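You operate a simulated robot arm through the tools that you are given. There is no shell and no other tool. Be economical: measure what you need, move in short steps, check, and stop when the job is done.

You are at the controls of a simulated robot arm. One attempt, no reset.

## Task
Dry the wet red block in the dryer, then switch it off.
Fine: stand it on a pad and turn it under the hood, where it stays.

The check looks at the end state, three seconds after you hand in, the way a careful person would. Anything else that was tipped, shoved, dropped, spilled or broken makes it a failure.

## Robot
A 7-joint arm with a two-finger parallel gripper, fixed in place. Base frame: the origin is at the foot of the arm, x ahead of it, y to its left, z up; the work surface is at about z = 760. Lengths are in mm, angles in degrees, forces in N, time in s.
With the tool pointing down near the work surface it reaches from about 200 to 680 mm from the base axis. Its first joint turns from -66.0 to 66.0 degrees. Payload 2.4 kg.
The tool frame sits at the grasp point between the pads (the TCP): z along the fingers, y along the line on which they close. The tips reach 30 mm beyond it. Largest opening 94 mm; finger width 28, thickness 10; the body of the gripper, 50 by 96 mm, starts 55 mm behind the TCP.
Orientation is that of the tool frame in the base frame, as [roll, pitch, yaw] about the fixed x, y, z axes, in that order (R = Rz(yaw) Ry(pitch) Rx(roll)). With the fingers straight down and closing along the base's y, the tool's x points along the base's -x, its y along +y and its z along -z.

## Interface
- The arm moves only by the tool servo_tool. Its arguments are lists of equal length, an entry for each row: "travel": the shift along the base's x, y, z in mm, a list of three; "angular": the turn, a rotation vector about the base's x, y, z in degrees, a list of three; "jaw": the gripper command, from -1 (fully open) to 1 (shut), values between in proportion. In form: {"travel": [[dx, dy, dz], ...], "angular": [[rx, ry, rz], ...], "jaw": [jaw, ...]}. A call has 1 to 8 rows; each row is the pose to reach, as a shift and turn from the pose commanded when the call began. A row lasts 0.2 s, in which the tool goes at most 50 mm and 8.6 degrees; a call with a longer step from one row to the next is refused whole, and so is a gripper value outside its range. A pose out of reach is approached as far as the arm can. The call stops where the force on the tool passes 70 N (or 10 N more than at its start, if that is more) or the arm is blocked; 0.2 s more then pass. The fingers move at their own pace (about 153 mm/s each) and stop on an object; they squeeze with about 26 N. The grip force told is the motor's: it shows also when the fingers shut on nothing. Time passes only in rows, and 0.2 s behind the last, so rows that repeat a pose let the fingers close. It gives the time, the measured TCP pose, the force on the tool (base axes), the opening and the grip force at its end, in the units of the frame above (readings bear some noise), with the torque about the TCP (base axes, N m) and any sound that the robot's microphone picked up.
- Cameras (640 x 400 px; columns grow to the right, rows downward): "scene" is fixed at [22.5, 473.7, 1427.9]; the picture's right is [-0.72, -0.69, 0.00], its down [-0.42, 0.44, -0.79] and it looks along [0.55, -0.57, -0.61] (base axes); focal length 311 px, centre (320, 200). "wrist" rides on the gripper at [76, 14, -103] in the tool frame; the picture's right is [-0.18, 0.98, 0.00], its down [-0.75, -0.14, -0.64] and it looks along [-0.63, -0.12, 0.77] (tool axes); focal length 243 px, centre (320, 200). There is no depth. A picture from a camera that has moved, and an enlarged one, comes with that camera's place and axes in the base frame and with its lens. The place of the scene camera against the robot may be out by one fixed shift of up to 25 mm in any direction.
- snapshot(camera): a new picture of that camera. It takes no simulated time.
- close_up(camera, box): a new picture of the part [left, top, right, bottom] of that camera's present view, enlarged. It takes no simulated time.
- sign_off(): hands the job in; it is judged then, once.

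Work in short steps. Places have to be worked out from the pictures, the camera data and where the tool is seen: move nearer, look again, correct. Check each grasp and each placing, and mend what went wrong. You have 120 turns and 76 pictures in all, those below and enlarged ones among them. Open the gripper and draw the arm clear of the work before you hand the job in, unless the task says otherwise; then end with one line.

The tools are called as a command line: name --argument value ..., lists and objects as JSON in quotes. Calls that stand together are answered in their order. servo_tool: Moves the arm, as the interface text tells. Its arguments: {"type":"object","properties":{"travel":{"type":"array","items":{"type":"array","items":{"type":"number"}}},"angular":{"type":"array","items":{"type":"array","items":{"type":"number"}}},"jaw":{"type":"array","items":{"type":"number"}}},"required":["travel","angular","jaw"]} The other tools are called the same way: snapshot (camera) takes a picture; close_up (camera, box) takes an enlarged picture of a part of a camera's view; sign_off () hands the job in.

At the start:

```text
clock: 0.0
eef_pos: [457.9, 123.8, 1173.9]
orientation: [180.0, 0.0, 179.9]
contact_force: [0.0, 0.8, 0.5]
torque: [-0.01, -0.02, 0.0]
width: 94.0
gripper_force: 0.0
```

scene: 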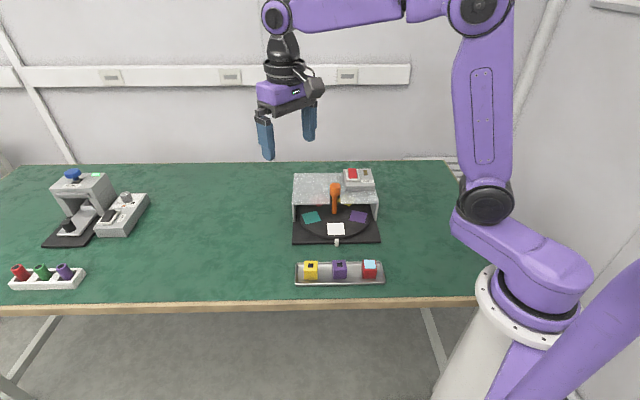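
wrist: 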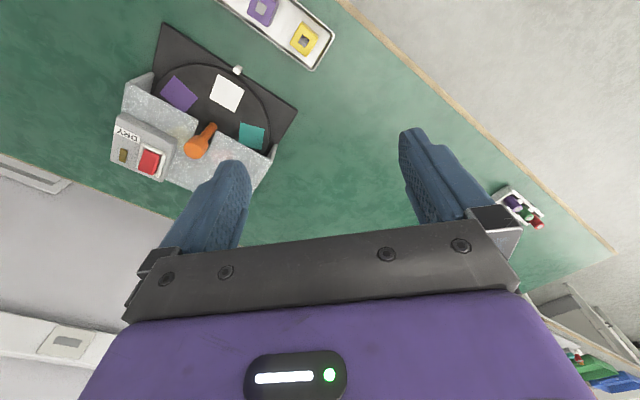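

I start with enlarged views of the dryer and tray to understand the mechanism.

close_up --camera "scene" --box '[270, 150, 410, 300]'

close_up --camera "wrist" --box '[90, 0, 350, 200]'

```text
2.67 times, centred on (340, 225) of scene
camera zoom: at [22.5, 473.7, 1427.9], right [-0.72, -0.69, 0.0], down [-0.42, 0.44, -0.79], along [0.55, -0.57, -0.61], focal length 830 px, centre (267, 133)
```

zoom: 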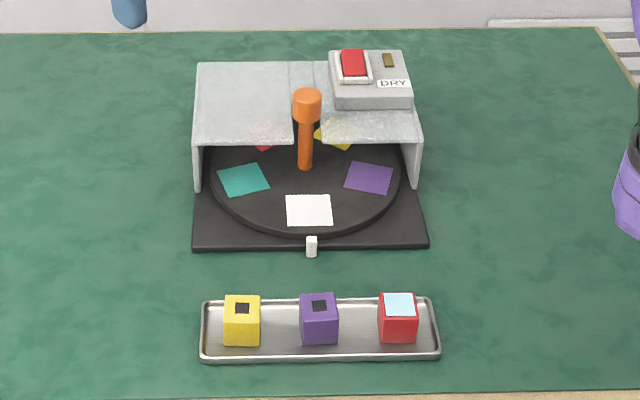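

```text
2.00 times, centred on (220, 100) of wrist
camera zoom: at [382.5, 136.5, 1276.4], right [0.18, 0.98, 0.0], down [0.75, -0.14, 0.64], along [0.63, -0.12, -0.77], focal length 485 px, centre (520, 400)
```

zoom: 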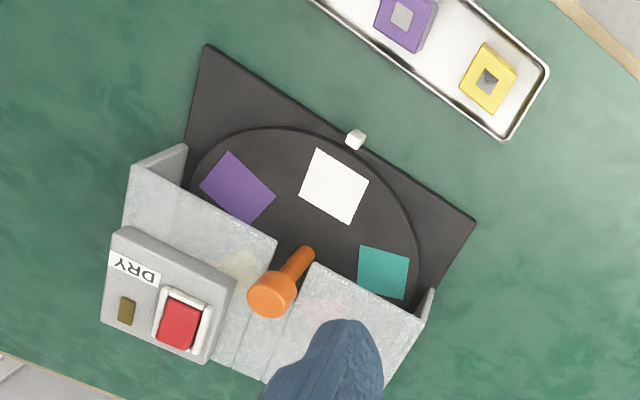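

The post with the orange knob is at the turntable's centre, about (548,-126). There are five pads, with white at the front, and the red block is at about (320,-13). I'll move above the block and turn the tool -45° to line it up with the tray.

servo_tool --travel '[[-22, -22, -29], [-44, -44, -58], [-66, -66, -87], [-88, -88, -116], [-110, -110, -145], [-132, -132, -174], [-132, -132, -174]]' --angular '[[0, 0, -7.5], [0, 0, -15], [0, 0, -22.5], [0, 0, -30], [0, 0, -37.5], [0, 0, -45], [0, 0, -45]]' --jaw '[-1, -1, -1, -1, -1, -1, -1]'

snapshot --camera "wrist"

```text
clock: 1.6
eef_pos: [327.3, -8.0, 1001.8]
orientation: [180.0, 0.1, 134.9]
contact_force: [0.3, 0.1, 0.6]
torque: [0.03, 0.01, -0.01]
width: 93.7
gripper_force: 0.1
```

```text
71 pictures are left
camera wrist: at [283.4, 54.9, 1103.9], right [0.83, 0.56, 0.0], down [0.43, -0.63, 0.64], along [0.36, -0.53, -0.77], focal length 243 px, centre (320, 200)
```

wrist: 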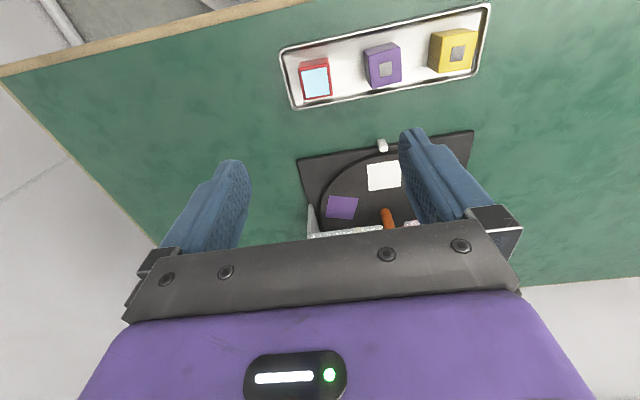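

close_up --camera "wrist" --box '[270, 0, 500, 144]'

close_up --camera "wrist" --box '[280, 120, 480, 245]'

```text
2.78 times, centred on (385, 72) of wrist
camera zoom: at [283.4, 54.9, 1103.9], right [0.83, 0.56, 0.0], down [0.43, -0.63, 0.64], along [0.36, -0.53, -0.77], focal length 674 px, centre (139, 556)
```

zoom: 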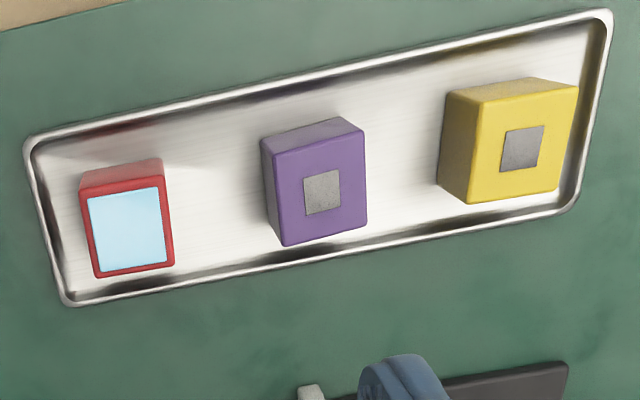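

```text
3.20 times, centred on (380, 182) of wrist
camera zoom: at [283.4, 54.9, 1103.9], right [0.83, 0.56, 0.0], down [0.43, -0.63, 0.64], along [0.36, -0.53, -0.77], focal length 776 px, centre (128, 256)
```

zoom: 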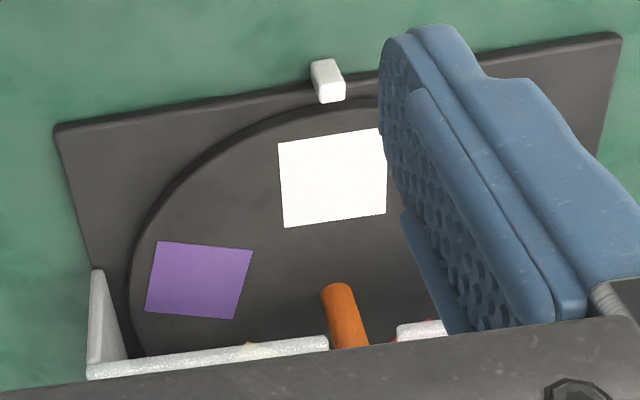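

The red block's top is near (324,-12,797), about 34 mm square and lined up with the tool. I'll descend to just above it with the fingers partly closed, then check.

servo_tool --travel '[[-1, -1, -40], [-2.5, -3, -80], [-2.5, -4, -120], [-2.5, -4, -145], [-2.5, -4, -145]]' --angular '[[0, 0, 0], [0, 0, 0], [0, 0, 0], [0, 0, 0], [0, 0, 0]]' --jaw '[-0.1, -0.1, -0.1, -0.1, -0.1]'

snapshot --camera "wrist"

close_up --camera "scene" --box '[270, 150, 410, 300]'

```text
clock: 2.8
eef_pos: [324.9, -14.5, 855.5]
orientation: [-180.0, 0.1, 135.0]
contact_force: [0.0, 0.0, 0.7]
torque: [-0.02, 0.01, -0.02]
width: 51.8
gripper_force: 0.0
```

```text
68 pictures are left
camera wrist: at [280.5, 49.6, 957.0], right [0.82, 0.57, 0.0], down [0.43, -0.63, 0.64], along [0.36, -0.53, -0.77], focal length 243 px, centre (320, 200)
```

wrist: 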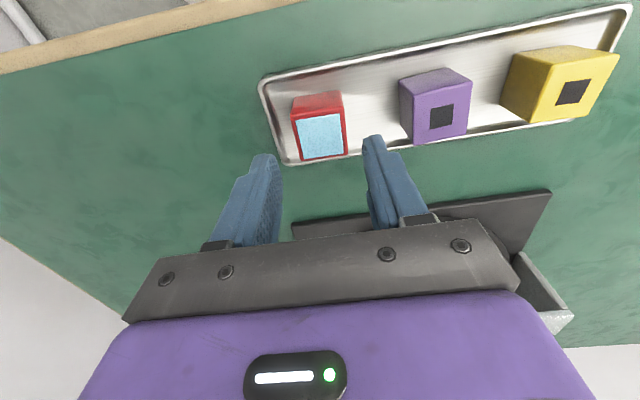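

```text
2.67 times, centred on (340, 225) of scene
camera zoom: at [22.5, 473.7, 1427.9], right [-0.72, -0.69, 0.0], down [-0.42, 0.44, -0.79], along [0.55, -0.57, -0.61], focal length 830 px, centre (267, 133)
```

zoom: 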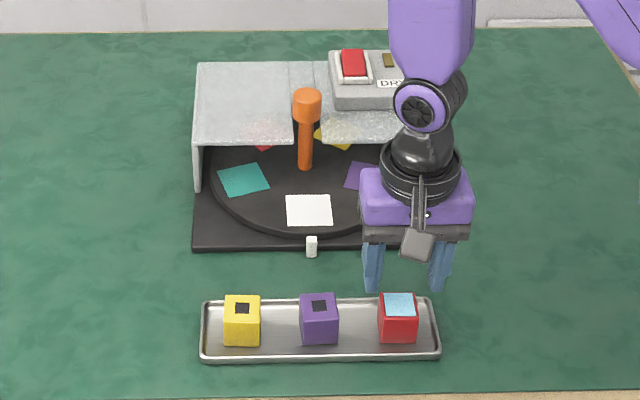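

The block is centred at (323,-13), right under the TCP. I'll go down to a TCP height of about 804 and close.

servo_tool --travel '[[-1, 1, -25], [-1, 1, -45], [-1, 1, -51], [-1, 1, -51], [-1, 1, -51], [-1, 1, -51]]' --angular '[[0, 0, 0], [0, 0, 0], [0, 0, 0], [0, 0, 0], [0, 0, 0], [0, 0, 0]]' --jaw '[-0.1, -0.1, -0.1, 1, 1, 1]'

snapshot --camera "wrist"

```text
clock: 4.2
eef_pos: [321.8, -12.6, 803.1]
orientation: [-180.0, 0.0, 135.1]
contact_force: [0.3, -0.8, 5.2]
torque: [0.0, -0.03, 0.02]
width: 39.8
gripper_force: 26.2
```

```text
66 pictures are left
camera wrist: at [279.0, 50.0, 905.3], right [0.83, 0.56, 0.0], down [0.43, -0.63, 0.64], along [0.36, -0.53, -0.77], focal length 243 px, centre (320, 200)
```

wrist: 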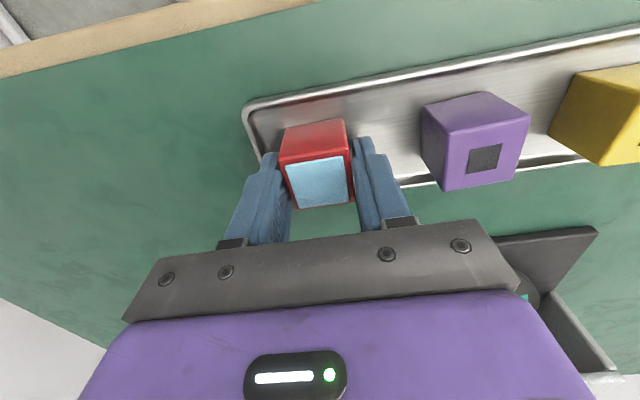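

Gripped, with the width holding at 39.8. I'll lift straight up and check the load.

servo_tool --travel '[[0, 0, 15], [0, 0, 50], [0, 0, 100], [0, 0, 140], [0, 0, 140]]' --angular '[[0, 0, 0], [0, 0, 0], [0, 0, 0], [0, 0, 0], [0, 0, 0]]' --jaw '[1, 1, 1, 1, 1]'

snapshot --camera "wrist"

close_up --camera "scene" --box '[270, 150, 410, 300]'

```text
clock: 5.4
eef_pos: [323.7, -12.2, 946.0]
orientation: [-179.9, 0.0, 135.0]
contact_force: [0.0, 0.5, -0.9]
torque: [0.01, 0.03, -0.03]
width: 39.9
gripper_force: 25.8
```

```text
65 pictures are left
camera wrist: at [280.1, 50.1, 1047.6], right [0.83, 0.56, 0.0], down [0.43, -0.63, 0.64], along [0.36, -0.53, -0.77], focal length 243 px, centre (320, 200)
```

wrist: 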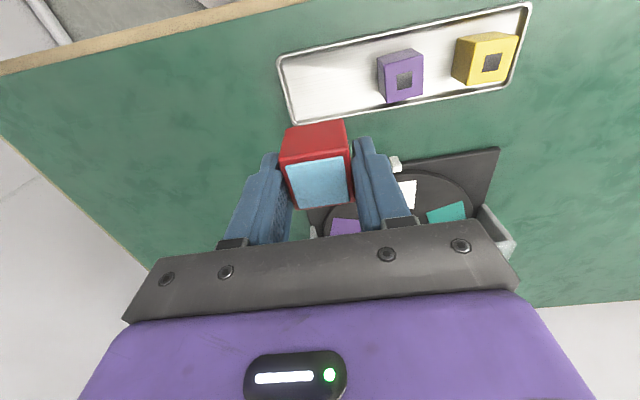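

```text
2.67 times, centred on (340, 225) of scene
camera zoom: at [22.5, 473.7, 1427.9], right [-0.72, -0.69, 0.0], down [-0.42, 0.44, -0.79], along [0.55, -0.57, -0.61], focal length 830 px, centre (267, 133)
```

zoom: 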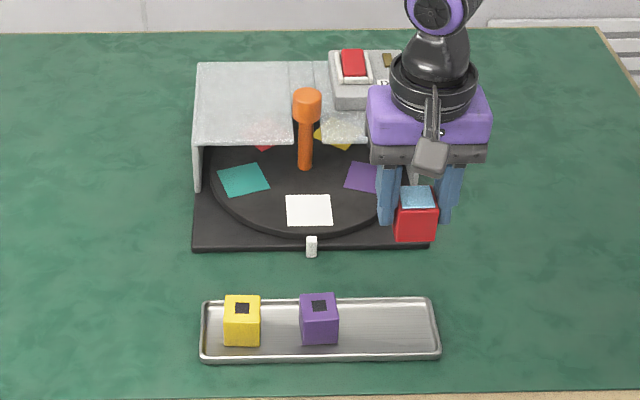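

The block is held with its top about 3 mm below the TCP. I'll move over the white pad at about (494,-72), staying high, and look again.

servo_tool --travel '[[40, -14, 0], [80, -28, 0], [120, -42, 0], [160, -56, 0], [170.5, -60, 0], [170.5, -60, 0]]' --angular '[[0, 0, 0], [0, 0, 0], [0, 0, 0], [0, 0, 0], [0, 0, 0], [0, 0, 0]]' --jaw '[1, 1, 1, 1, 1, 1]'

snapshot --camera "wrist"

close_up --camera "scene" --box '[270, 150, 410, 300]'

```text
clock: 6.8
eef_pos: [493.7, -70.5, 945.0]
orientation: [180.0, 0.0, 135.1]
contact_force: [-1.1, -0.5, -0.2]
torque: [-0.01, -0.01, -0.03]
width: 39.7
gripper_force: 25.7
```

```text
63 pictures are left
camera wrist: at [449.5, -8.0, 1046.3], right [0.83, 0.56, 0.0], down [0.43, -0.63, 0.64], along [0.36, -0.53, -0.77], focal length 243 px, centre (320, 200)
```

wrist: 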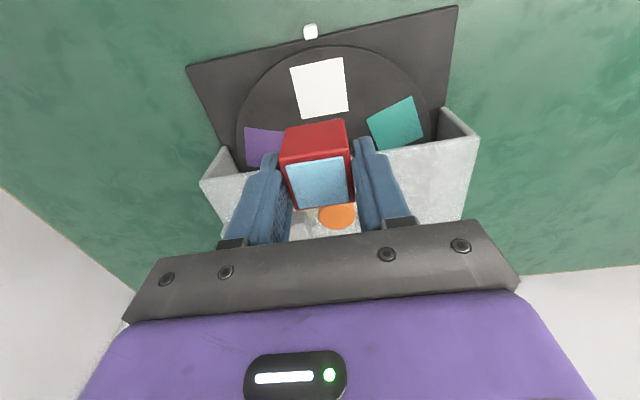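

```text
2.67 times, centred on (340, 225) of scene
camera zoom: at [22.5, 473.7, 1427.9], right [-0.72, -0.69, 0.0], down [-0.42, 0.44, -0.79], along [0.55, -0.57, -0.61], focal length 830 px, centre (267, 133)
```

zoom: 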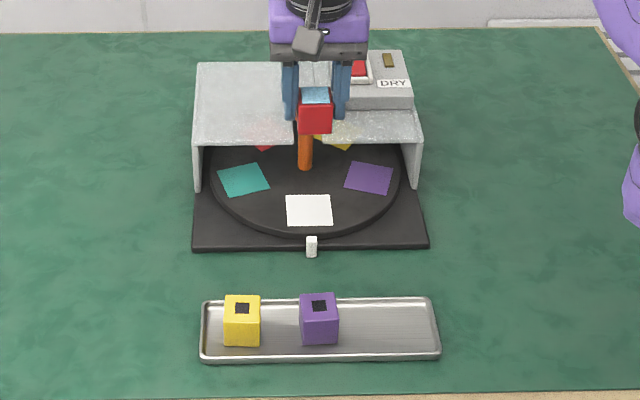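

The pad centre measures (491.5,-70), so the block is lined up. I'll lower to about 15 mm above the pad and look.

servo_tool --travel '[[-1, 0.5, -40], [-1, 0.5, -80], [-1, 0.5, -110], [-1, 0.5, -110]]' --angular '[[0, 0, 0], [0, 0, 0], [0, 0, 0], [0, 0, 0]]' --jaw '[1, 1, 1, 1]'

snapshot --camera "wrist"

close_up --camera "scene" --box '[270, 150, 410, 300]'

```text
clock: 7.8
eef_pos: [493.7, -72.0, 833.3]
orientation: [-180.0, 0.0, 134.9]
contact_force: [0.5, -0.5, -0.8]
torque: [0.0, 0.01, 0.0]
width: 39.9
gripper_force: 25.7
```

```text
61 pictures are left
camera wrist: at [449.9, -9.1, 936.7], right [0.83, 0.56, 0.0], down [0.43, -0.63, 0.64], along [0.36, -0.53, -0.77], focal length 243 px, centre (320, 200)
```

wrist: 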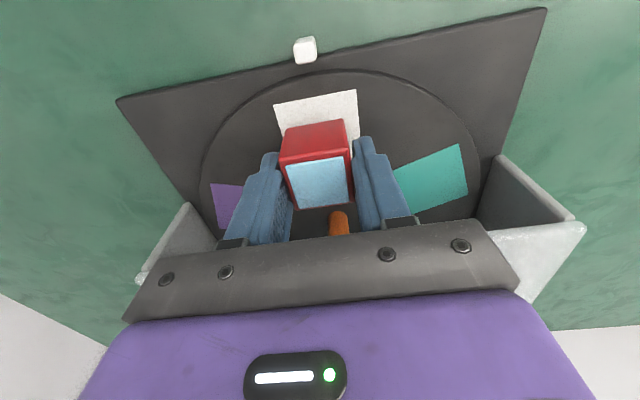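

```text
2.67 times, centred on (340, 225) of scene
camera zoom: at [22.5, 473.7, 1427.9], right [-0.72, -0.69, 0.0], down [-0.42, 0.44, -0.79], along [0.55, -0.57, -0.61], focal length 830 px, centre (267, 133)
```

zoom: 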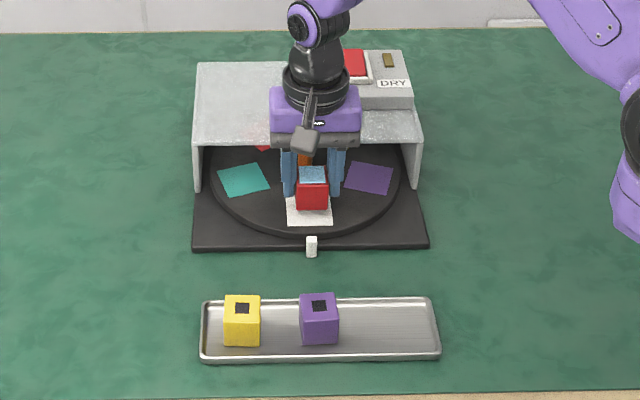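

Lateral alignment looks good. I'll lower in small increments and watch the contact force.

servo_tool --travel '[[0, 0, -5], [0, 0, -10], [0, 0, -13], [0, 0, -15], [0, 0, -15]]' --angular '[[0, 0, 0], [0, 0, 0], [0, 0, 0], [0, 0, 0], [0, 0, 0]]' --jaw '[1, 1, 1, 1, 1]'

close_up --camera "scene" --box '[300, 190, 370, 250]'

```text
clock: 9.0
eef_pos: [493.8, -72.1, 819.3]
orientation: [179.8, 0.1, 135.2]
contact_force: [-3.7, 3.0, 20.8]
torque: [0.0, 0.03, -0.03]
width: 40.1
gripper_force: 26.0
```

```text
6.67 times, centred on (335, 220) of scene
camera zoom: at [22.1, 473.8, 1427.9], right [-0.72, -0.69, 0.0], down [-0.42, 0.44, -0.79], along [0.55, -0.57, -0.61], focal length 2074 px, centre (220, 67)
```

zoom: 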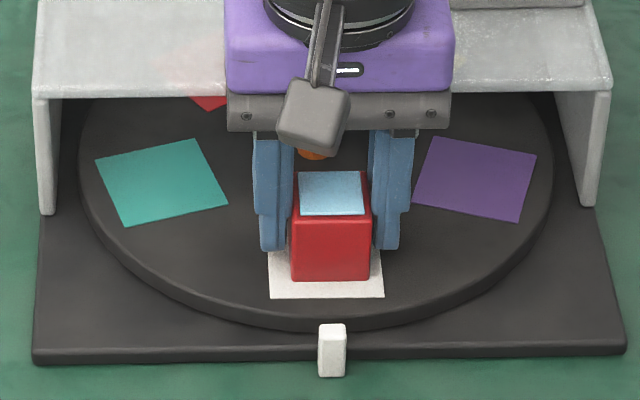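

The block has seated on the pad with about 20 N. I'll relieve 1 mm, open, and retreat upward.

servo_tool --travel '[[0, 0, 1], [0, 0, 1], [0, 0, 1], [0, 0, 30], [0, 0, 75], [0, 0, 120], [0, 0, 120]]' --angular '[[0, 0, 0], [0, 0, 0], [0, 0, 0], [0, 0, 0], [0, 0, 0], [0, 0, 0], [0, 0, 0]]' --jaw '[0.0, -0.3, -0.3, -0.3, -0.3, -0.3, -0.3]'

snapshot --camera "wrist"

close_up --camera "scene" --box '[280, 155, 400, 250]'

```text
clock: 10.6
eef_pos: [492.6, -71.0, 940.0]
orientation: [180.0, -0.1, 135.1]
contact_force: [0.3, 0.6, 0.8]
torque: [0.05, 0.03, 0.04]
width: 60.9
gripper_force: 0.1
```

```text
58 pictures are left
camera wrist: at [448.0, -8.4, 1041.7], right [0.83, 0.56, 0.0], down [0.43, -0.63, 0.64], along [0.36, -0.53, -0.77], focal length 243 px, centre (320, 200)
```

wrist: 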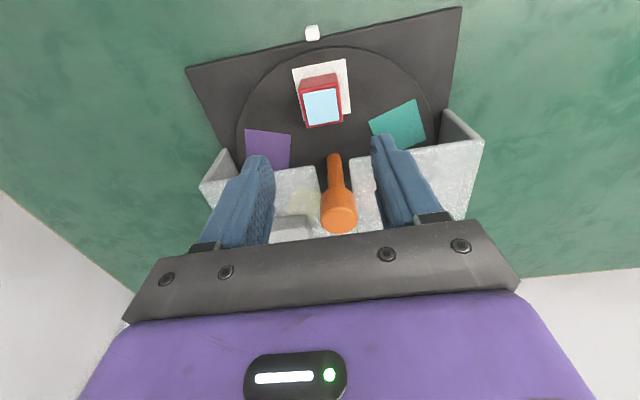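

```text
4.21 times, centred on (340, 202) of scene
camera zoom: at [22.5, 473.7, 1427.9], right [-0.72, -0.69, 0.0], down [-0.42, 0.44, -0.79], along [0.55, -0.57, -0.61], focal length 1310 px, centre (236, 190)
```

zoom: 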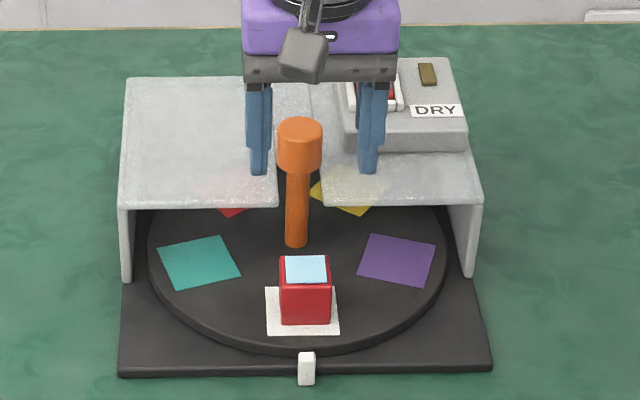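

The block stands on the white pad. Next is the knob, with its axis near (547,-125) and its top at about z 886. I'll move above it, then check the alignment and the height of the switch box.

servo_tool --travel '[[0, 0, 10], [27, -27, 10], [54, -53.5, 10], [54, -53.5, 10]]' --angular '[[0, 0, 0], [0, 0, 0], [0, 0, 0], [0, 0, 0]]' --jaw '[-0.3, -0.3, -0.3, -0.3]'

snapshot --camera "wrist"

close_up --camera "scene" --box '[280, 145, 400, 220]'

```text
clock: 11.6
eef_pos: [546.9, -122.4, 950.4]
orientation: [180.0, -0.1, 135.0]
contact_force: [0.2, -0.1, 0.1]
torque: [0.0, -0.01, -0.01]
width: 61.3
gripper_force: 0.1
```

```text
56 pictures are left
camera wrist: at [504.1, -61.0, 1052.1], right [0.83, 0.56, 0.0], down [0.43, -0.63, 0.64], along [0.36, -0.53, -0.77], focal length 243 px, centre (320, 200)
```

wrist: 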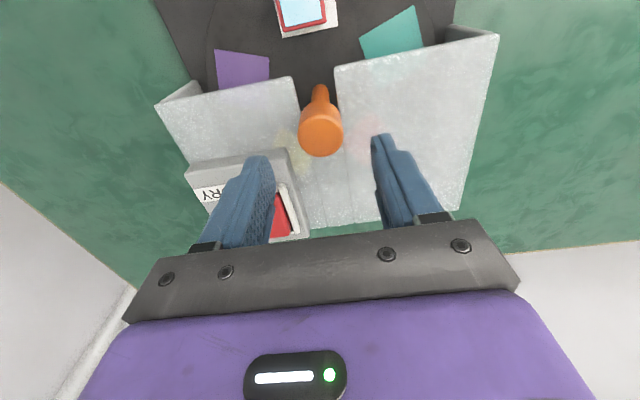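

```text
5.33 times, centred on (340, 182) of scene
camera zoom: at [22.5, 473.7, 1427.9], right [-0.72, -0.69, 0.0], down [-0.42, 0.44, -0.79], along [0.55, -0.57, -0.61], focal length 1659 px, centre (213, 293)
```

zoom: 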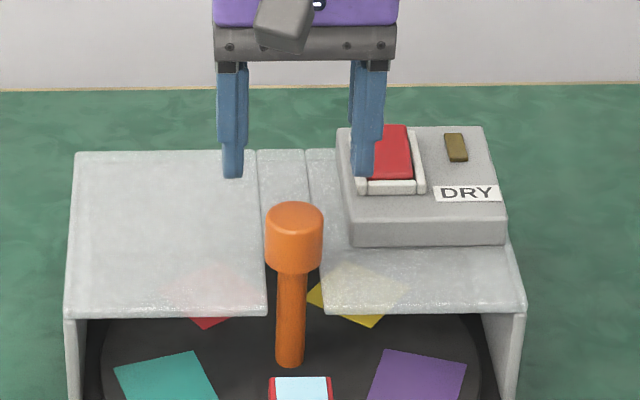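

The knob centre is confirmed at about (547,-124), and the box corner is about 35 mm away, roughly 20 mm below the knob top. I'll lower so the tips stop at about z 868, then close on the knob.

servo_tool --travel '[[0, -1, -20], [0, -1, -40], [0, -1, -52], [0, -1, -52], [0, -1, -52], [0, -1, -52]]' --angular '[[0, 0, 0], [0, 0, 0], [0, 0, 0], [0, 0, 0], [0, 0, 0], [0, 0, 0]]' --jaw '[-0.3, -0.3, -0.3, 1, 1, 1]'

close_up --camera "scene" --box '[280, 145, 400, 220]'

```text
clock: 13.0
eef_pos: [547.5, -122.6, 896.8]
orientation: [179.9, 0.1, 135.1]
contact_force: [15.8, 12.5, -9.2]
torque: [-0.33, -0.22, 0.03]
width: 33.8
gripper_force: 44.5
```

```text
5.33 times, centred on (340, 182) of scene
camera zoom: at [23.1, 474.0, 1427.8], right [-0.72, -0.69, 0.0], down [-0.42, 0.44, -0.79], along [0.55, -0.57, -0.61], focal length 1659 px, centre (213, 293)
```

zoom: 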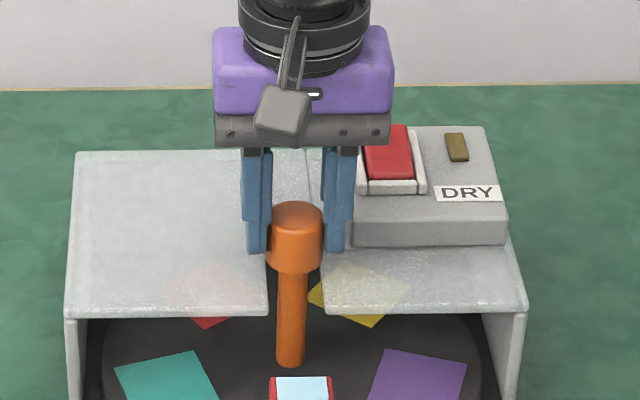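

Gripped, but there is a side load of about 20 N along +r, so the axis lies slightly towards +x+y. I'll shift the tool that way to relieve it.

servo_tool --travel '[[0.7, 0.7, 0], [1.4, 1.4, 0], [1.4, 1.4, 0]]' --angular '[[0, 0, 0], [0, 0, 0], [0, 0, 0]]' --jaw '[1, 1, 1]'

```text
clock: 13.8
eef_pos: [547.9, -123.6, 896.9]
orientation: [179.9, -0.2, 135.0]
contact_force: [7.6, 14.8, -0.2]
torque: [0.74, -0.71, 0.02]
width: 33.3
gripper_force: 44.9
```

servo_tool --travel '[[0.7, 0.7, 0], [1.5, 1.5, 0], [1.5, 1.5, 0]]' --angular '[[0, 0, 0], [0, 0, 0], [0, 0, 0]]' --jaw '[1, 1, 1]'

snapshot --camera "wrist"

```text
clock: 14.6
eef_pos: [546.8, -123.9, 897.2]
orientation: [-179.8, -0.1, 134.9]
contact_force: [-7.9, 7.8, 9.0]
torque: [0.62, -0.18, 0.01]
width: 33.9
gripper_force: 45.4
```

```text
53 pictures are left
camera wrist: at [504.7, -60.7, 999.4], right [0.83, 0.56, 0.0], down [0.43, -0.63, 0.64], along [0.36, -0.53, -0.77], focal length 243 px, centre (320, 200)
```

wrist: 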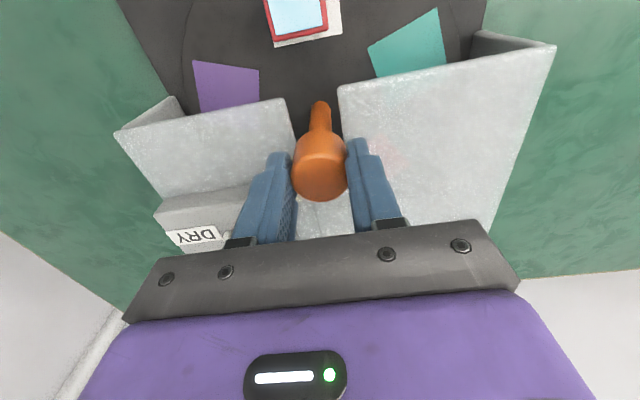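

The side load along the closing axis is gone. I'll test a small CCW turn of 16°.

servo_tool --travel '[[0, 0, 0], [0, 0, 0], [0, 0, 0], [0, 0, 0]]' --angular '[[0, 0, 5], [0, 0, 11], [0, 0, 16], [0, 0, 16]]' --jaw '[1, 1, 1, 1]'

snapshot --camera "wrist"

close_up --camera "scene" --box '[280, 155, 400, 250]'

```text
clock: 15.6
eef_pos: [548.1, -122.9, 897.2]
orientation: [-179.9, -0.2, 151.0]
contact_force: [-19.1, -0.7, 12.3]
torque: [0.31, 0.14, 0.02]
width: 33.6
gripper_force: 44.9
```

```text
52 pictures are left
camera wrist: at [488.5, -75.6, 999.4], right [0.64, 0.77, 0.0], down [0.59, -0.49, 0.64], along [0.49, -0.41, -0.77], focal length 243 px, centre (320, 200)
```

wrist: 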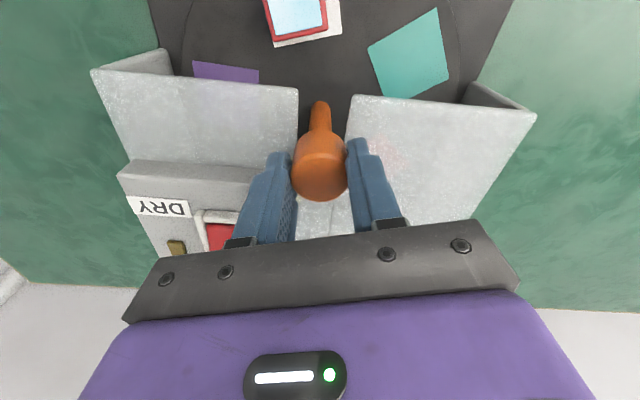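

```text
4.21 times, centred on (340, 202) of scene
camera zoom: at [21.8, 473.7, 1427.9], right [-0.72, -0.69, 0.0], down [-0.42, 0.44, -0.79], along [0.55, -0.57, -0.61], focal length 1310 px, centre (236, 190)
```

zoom: 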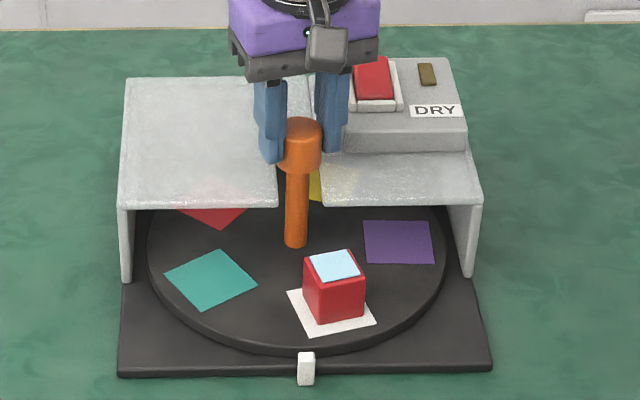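

The disc turns with the knob. I'll continue CCW another 48° with a small correction for the side load.

servo_tool --travel '[[-1, 0, 0], [-2, 0, 0], [-2, 0, 0], [-2, 0, 0], [-2, 0, 0], [-2, 0, 0], [-2, 0, 0], [-2, 0, 0]]' --angular '[[0, 0, 6], [0, 0, 13], [0, 0, 20], [0, 0, 27], [0, 0, 34], [0, 0, 41], [0, 0, 48], [0, 0, 48]]' --jaw '[1, 1, 1, 1, 1, 1, 1, 1]'

close_up --camera "scene" --box '[280, 155, 400, 250]'

```text
clock: 17.4
eef_pos: [547.9, -124.2, 897.5]
orientation: [-179.9, 0.0, -161.1]
contact_force: [-3.2, -16.3, -9.6]
torque: [0.18, -0.26, 0.01]
width: 33.6
gripper_force: 44.7
```

```text
4.21 times, centred on (340, 202) of scene
camera zoom: at [22.6, 473.2, 1428.0], right [-0.72, -0.69, 0.0], down [-0.42, 0.44, -0.79], along [0.55, -0.57, -0.61], focal length 1310 px, centre (236, 190)
```

zoom: 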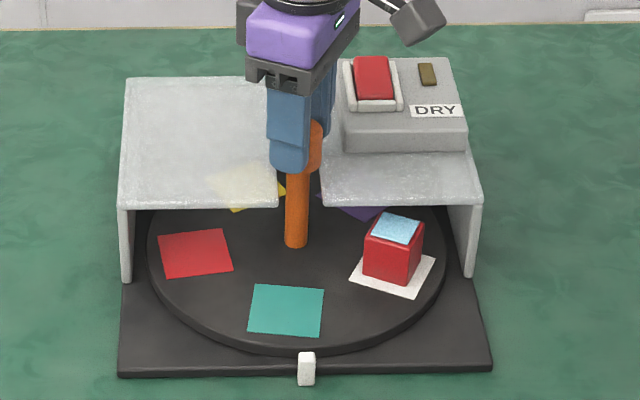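

It has turned 64° and the block is riding along well. I'll continue another 48°.

servo_tool --travel '[[0, -1, 0], [0, -2, 0], [0, -2, 0], [0, -2, 0], [0, -2, 0], [0, -2, 0], [0, -2, 0], [0, -2, 0]]' --angular '[[0, 0, 6], [0, 0, 13], [0, 0, 20], [0, 0, 27], [0, 0, 34], [0, 0, 41], [0, 0, 48], [0, 0, 48]]' --jaw '[1, 1, 1, 1, 1, 1, 1, 1]'

close_up --camera "scene" --box '[280, 155, 400, 250]'

```text
clock: 19.2
eef_pos: [548.9, -124.2, 897.2]
orientation: [180.0, 0.0, -112.8]
contact_force: [14.2, -7.9, -25.7]
torque: [0.28, -0.05, 0.01]
width: 33.7
gripper_force: 45.5
```

```text
4.21 times, centred on (340, 202) of scene
camera zoom: at [23.3, 473.4, 1428.0], right [-0.72, -0.69, 0.0], down [-0.42, 0.44, -0.79], along [0.55, -0.57, -0.61], focal length 1310 px, centre (236, 190)
```

zoom: 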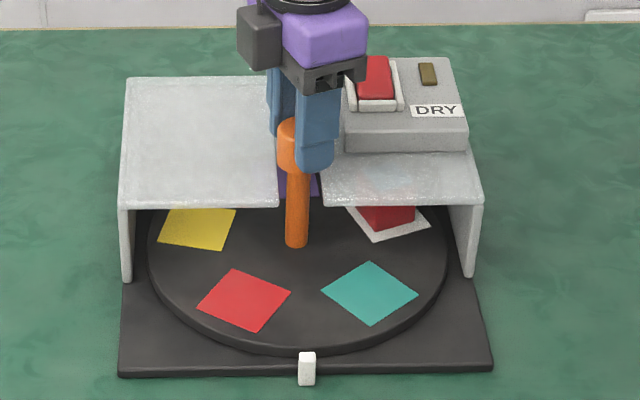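

It has turned 112° and the block is entering the hood. I'll continue 33° more to reach about 145°.

servo_tool --travel '[[0.5, 0, -1], [1, -0.5, -2], [1, -0.5, -2], [1, -0.5, -2], [1, -0.5, -2], [1, -0.5, -2]]' --angular '[[0, 0, 6], [0, 0, 13], [0, 0, 20], [0, 0, 27], [0, 0, 33], [0, 0, 33]]' --jaw '[1, 1, 1, 1, 1, 1]'

close_up --camera "scene" --box '[280, 155, 400, 250]'

```text
clock: 20.6
eef_pos: [548.5, -124.9, 897.1]
orientation: [-179.9, 0.0, -79.9]
contact_force: [-9.8, 1.5, 41.2]
torque: [0.25, 1.23, 0.01]
width: 33.7
gripper_force: 45.1
```

```text
4.21 times, centred on (340, 202) of scene
camera zoom: at [21.6, 473.9, 1427.8], right [-0.72, -0.69, 0.0], down [-0.42, 0.44, -0.79], along [0.55, -0.57, -0.61], focal length 1310 px, centre (236, 190)
```

zoom: 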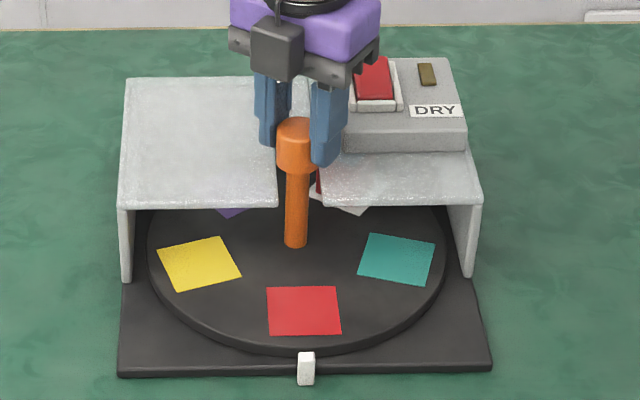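

The disc has turned 145°, the red pad is at the front mark, and the block is fully under the hood. I'll relieve the load, open and lift.

servo_tool --travel '[[0, 0, 1.5], [0, 0, 1.5], [0, 0, 1.5], [0, 0, 30], [0, 0, 75], [0, 0, 75]]' --angular '[[0, 0, 0], [0, 0, 0], [0, 0, 0], [0, 0, 0], [0, 0, 0], [0, 0, 0]]' --jaw '[1, -0.3, -0.3, -0.3, -0.3, -0.3]'

snapshot --camera "wrist"

close_up --camera "scene" --box '[280, 155, 400, 250]'

```text
clock: 22.0
eef_pos: [546.1, -124.1, 971.8]
orientation: [180.0, 0.0, -80.0]
contact_force: [-0.6, -0.3, -0.4]
torque: [-0.01, 0.0, 0.0]
width: 61.1
gripper_force: 0.0
```

```text
47 pictures are left
camera wrist: at [545.5, -203.4, 1073.9], right [-1.0, 0.01, 0.0], down [0.01, 0.77, 0.64], along [0.01, 0.64, -0.77], focal length 243 px, centre (320, 200)
```

wrist: 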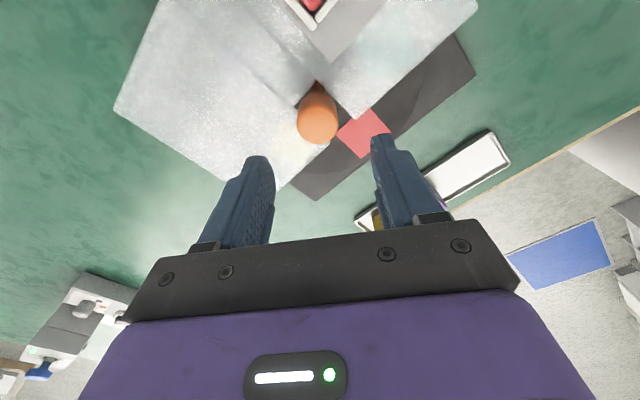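

```text
4.21 times, centred on (340, 202) of scene
camera zoom: at [22.5, 473.7, 1427.9], right [-0.72, -0.69, 0.0], down [-0.42, 0.44, -0.79], along [0.55, -0.57, -0.61], focal length 1310 px, centre (236, 190)
```

zoom: 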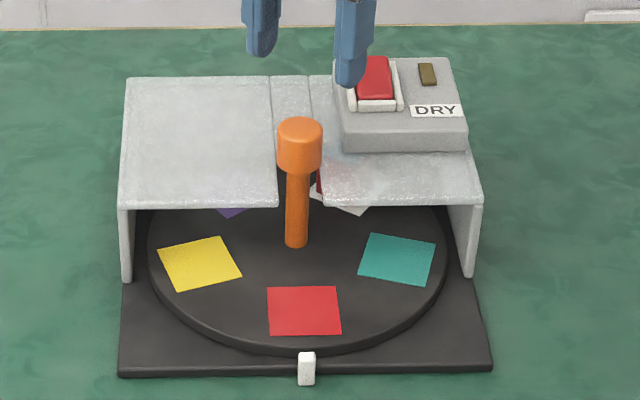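

The block stays under the hood and the knob is free. I'll turn the wrist back to face the dryer, rising and moving towards the switch at about (560,-225).

servo_tool --travel '[[0, 0, 10], [0, 0, 20], [0, 0, 30], [0, 0, 30], [0, 0, 30], [0, 0, 30], [0, 0, 30], [0, 0, 30]]' --angular '[[0, 0, -8.5], [0, 0, -17], [0, 0, -25.5], [0, 0, -34], [0, 0, -42.5], [0, 0, -51], [0, 0, -59.5], [0, 0, -68]]' --jaw '[-0.3, 0, 0.5, 1, 1, 1, 1, 1]'

servo_tool --travel '[[0, 0, 0], [0, -10, 0], [0, -20, 0], [0, -30, 0], [0, -40, 0], [0, -50, 0], [0, -60, 0], [0, -60, 0]]' --angular '[[0, 0, -8.5], [0, 0, -17], [0, 0, -25.5], [0, 0, -34], [0, 0, -42.5], [0, 0, -51], [0, 0, -59.5], [0, 0, -68]]' --jaw '[1, 1, 1, 1, 1, 1, 1, 1]'

snapshot --camera "wrist"

```text
clock: 23.8
eef_pos: [548.2, -125.7, 1000.8]
orientation: [-180.0, 0.0, -148.2]
contact_force: [-0.2, 0.0, -0.1]
torque: [-0.01, 0.0, -0.02]
width: 0.1
gripper_force: 26.2
```

```text
clock: 25.6
eef_pos: [547.5, -185.1, 1001.1]
orientation: [180.0, 0.0, 143.8]
contact_force: [-0.1, 0.1, -0.2]
torque: [0.01, -0.02, -0.01]
width: 0.2
gripper_force: 25.9
```

```text
45 pictures are left
camera wrist: at [494.8, -130.3, 1103.2], right [0.73, 0.68, 0.0], down [0.53, -0.56, 0.64], along [0.44, -0.47, -0.77], focal length 243 px, centre (320, 200)
```

wrist: 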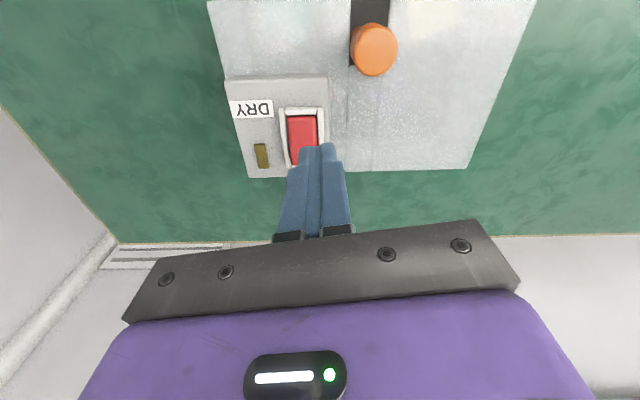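

close_up --camera "wrist" --box '[210, 60, 370, 180]'

close_up --camera "scene" --box '[335, 160, 385, 195]'

```text
3.33 times, centred on (290, 120) of wrist
camera zoom: at [494.8, -130.3, 1103.2], right [0.73, 0.68, 0.0], down [0.53, -0.56, 0.64], along [0.44, -0.47, -0.77], focal length 809 px, centre (420, 467)
```

zoom: 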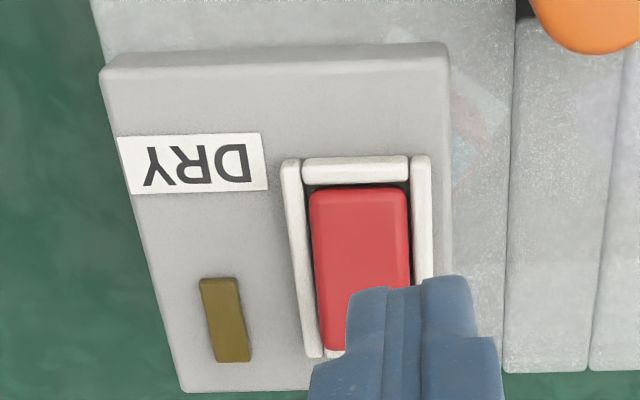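

```text
11.43 times, centred on (360, 178) of scene
camera zoom: at [22.5, 473.7, 1427.9], right [-0.72, -0.69, 0.0], down [-0.42, 0.44, -0.79], along [0.55, -0.57, -0.61], focal length 3555 px, centre (-137, 457)
```

zoom: 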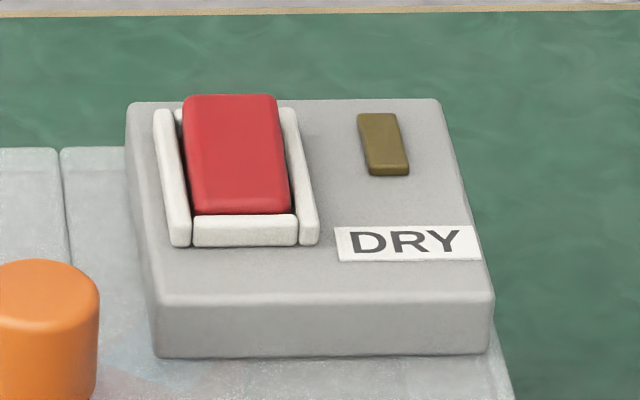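

The rocker's long axis runs front to back. Its rear end is raised and the lamp is dark, so it's off. I'll press the rear end for on and the front end for off, with the tool tilted 25° so only the front edge of the fingertips touches. First I'll straighten the yaw and move over the rear end, then tilt.

servo_tool --travel '[[10, -20, 0], [23, -45, 0], [23, -51.5, 0]]' --angular '[[0, 0, -4.5], [0, 0, -8.8], [0, 0, -8.8]]' --jaw '[1, 1, 1]'

servo_tool --travel '[[0, 0, -5], [0, 0, -15], [0, 0, -25], [0, 0, -35], [0, 0, -35]]' --angular '[[-5.3, -5.3, 0], [-10.6, -10.6, 0], [-15.9, -15.9, 0], [-17.7, -17.7, 0], [-17.7, -17.7, 0]]' --jaw '[1, 1, 1, 1, 1]'

snapshot --camera "wrist"

close_up --camera "scene" --box '[325, 135, 395, 195]'

```text
clock: 26.4
eef_pos: [570.0, -236.5, 1000.6]
orientation: [-180.0, 0.0, 135.2]
contact_force: [0.6, 0.3, -0.6]
torque: [0.01, 0.0, 0.04]
width: 0.2
gripper_force: 25.7
```

```text
clock: 27.6
eef_pos: [570.1, -236.2, 965.4]
orientation: [-179.8, 25.2, 135.2]
contact_force: [-0.6, -0.4, 0.1]
torque: [0.03, 0.01, 0.01]
width: 0.0
gripper_force: 25.9
```

```text
42 pictures are left
camera wrist: at [501.8, -148.7, 1025.5], right [0.81, 0.58, 0.08], down [0.19, -0.39, 0.9], along [0.55, -0.72, -0.43], focal length 243 px, centre (320, 200)
```

wrist: 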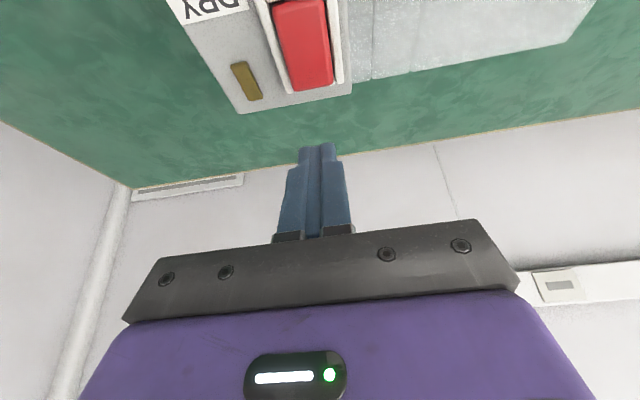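

```text
6.67 times, centred on (360, 165) of scene
camera zoom: at [22.5, 473.7, 1427.9], right [-0.72, -0.69, 0.0], down [-0.42, 0.44, -0.79], along [0.55, -0.57, -0.61], focal length 2074 px, centre (53, 433)
```

zoom: 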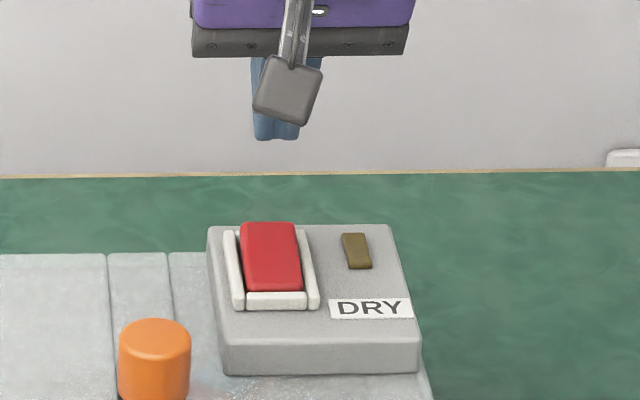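

The rocker's rear end is at about (576,-243), laterally in line with the tips. I'll lower to a little above it and look.

servo_tool --travel '[[0, -1.4, -20], [0, -1.4, -38], [0, -1.4, -38]]' --angular '[[0, 0, 0], [0, 0, 0], [0, 0, 0]]' --jaw '[1, 1, 1]'

close_up --camera "scene" --box '[325, 135, 395, 195]'

snapshot --camera "wrist"

```text
clock: 28.4
eef_pos: [570.8, -237.3, 927.1]
orientation: [-179.9, 25.0, 135.2]
contact_force: [-0.5, -0.2, 0.0]
torque: [-0.01, -0.01, 0.01]
width: 0.1
gripper_force: 26.4
```

```text
6.67 times, centred on (360, 165) of scene
camera zoom: at [22.5, 473.7, 1427.9], right [-0.72, -0.69, 0.0], down [-0.42, 0.44, -0.79], along [0.55, -0.57, -0.61], focal length 2074 px, centre (53, 433)
```

zoom: 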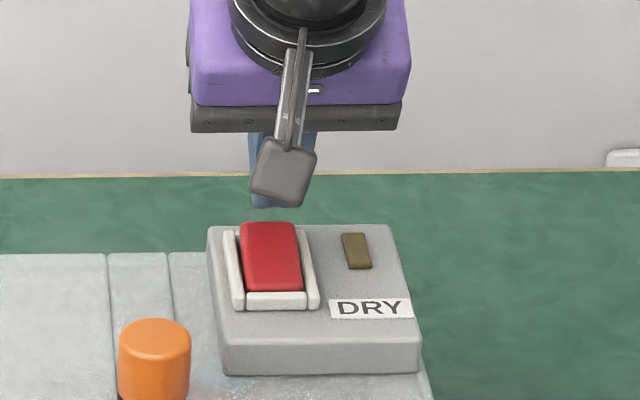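

```text
39 pictures are left
camera wrist: at [501.9, -150.3, 986.5], right [0.81, 0.58, 0.08], down [0.19, -0.39, 0.9], along [0.55, -0.72, -0.43], focal length 243 px, centre (320, 200)
```

wrist: 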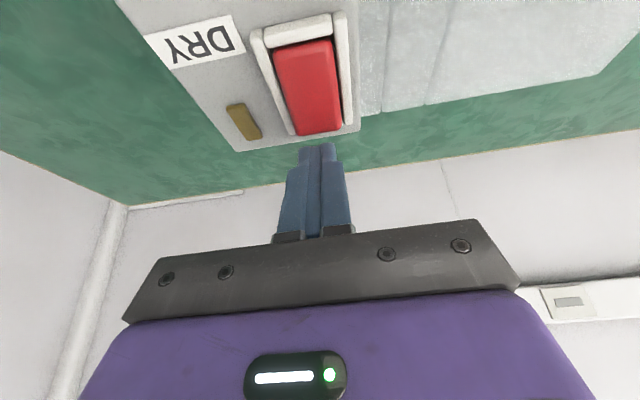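

The alignment looks right, with contact expected about 8 mm in from the rear end. I'll lower gently, watching force and sound.

servo_tool --travel '[[0, 0, -6], [0, 0, -10], [0, 0, -13], [0, 0, -16], [0, 0, -16]]' --angular '[[0, 0, 0], [0, 0, 0], [0, 0, 0], [0, 0, 0], [0, 0, 0]]' --jaw '[1, 1, 1, 1, 1]'

close_up --camera "wrist" --box '[200, 0, 420, 160]'

```text
clock: 29.6
eef_pos: [573.1, -241.0, 913.6]
orientation: [179.8, 25.7, 135.1]
contact_force: [10.2, -14.7, 20.0]
torque: [-0.38, -0.41, -0.05]
width: 0.1
gripper_force: 26.4
```

```text
2.50 times, centred on (310, 80) of wrist
camera zoom: at [503.7, -152.2, 973.4], right [0.81, 0.58, 0.08], down [0.18, -0.39, 0.9], along [0.56, -0.72, -0.42], focal length 606 px, centre (345, 500)
```

zoom: 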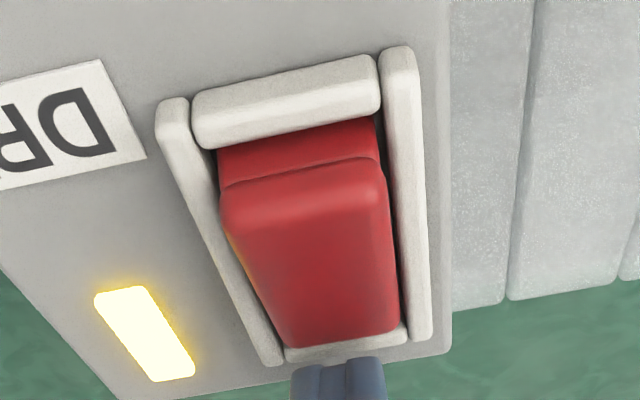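

The rocker flipped and the lamp is lit, so the dryer is on. I'll lift off, and check the block while it dries.

servo_tool --travel '[[0, 0, 10], [0, 0, 30], [-12, 12, 40], [-24, 24, 40], [-24, 24, 40]]' --angular '[[0, 0, 0], [0, 0, 0], [0, 0, 0], [0, 0, 0], [0, 0, 0]]' --jaw '[1, 1, 1, 1, 1]'

snapshot --camera "wrist"

close_up --camera "scene" --box '[280, 155, 400, 250]'

```text
clock: 30.8
eef_pos: [548.2, -213.6, 951.5]
orientation: [-179.9, 25.1, 135.1]
contact_force: [-0.3, -0.1, 0.4]
torque: [0.01, 0.01, 0.01]
width: 0.1
gripper_force: 26.1
```

```text
37 pictures are left
camera wrist: at [478.9, -125.5, 1011.7], right [0.81, 0.58, 0.08], down [0.19, -0.39, 0.9], along [0.55, -0.72, -0.43], focal length 243 px, centre (320, 200)
```

wrist: 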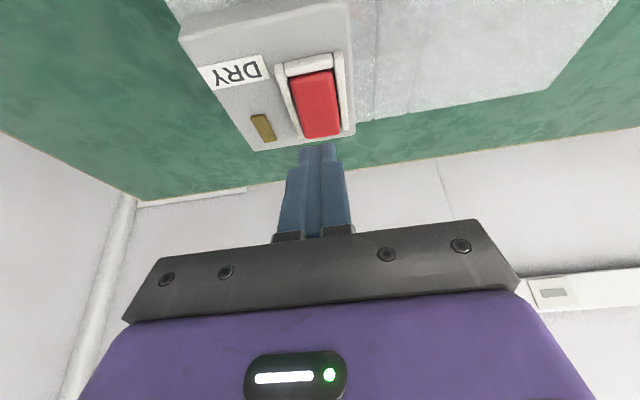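

```text
4.21 times, centred on (340, 202) of scene
camera zoom: at [22.5, 473.7, 1427.9], right [-0.72, -0.69, 0.0], down [-0.42, 0.44, -0.79], along [0.55, -0.57, -0.61], focal length 1310 px, centre (236, 190)
```

zoom: 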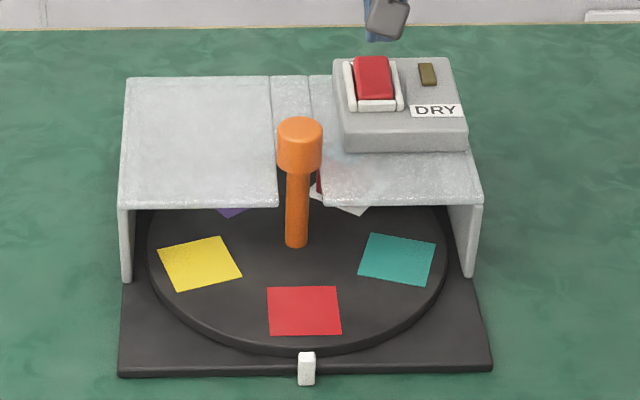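

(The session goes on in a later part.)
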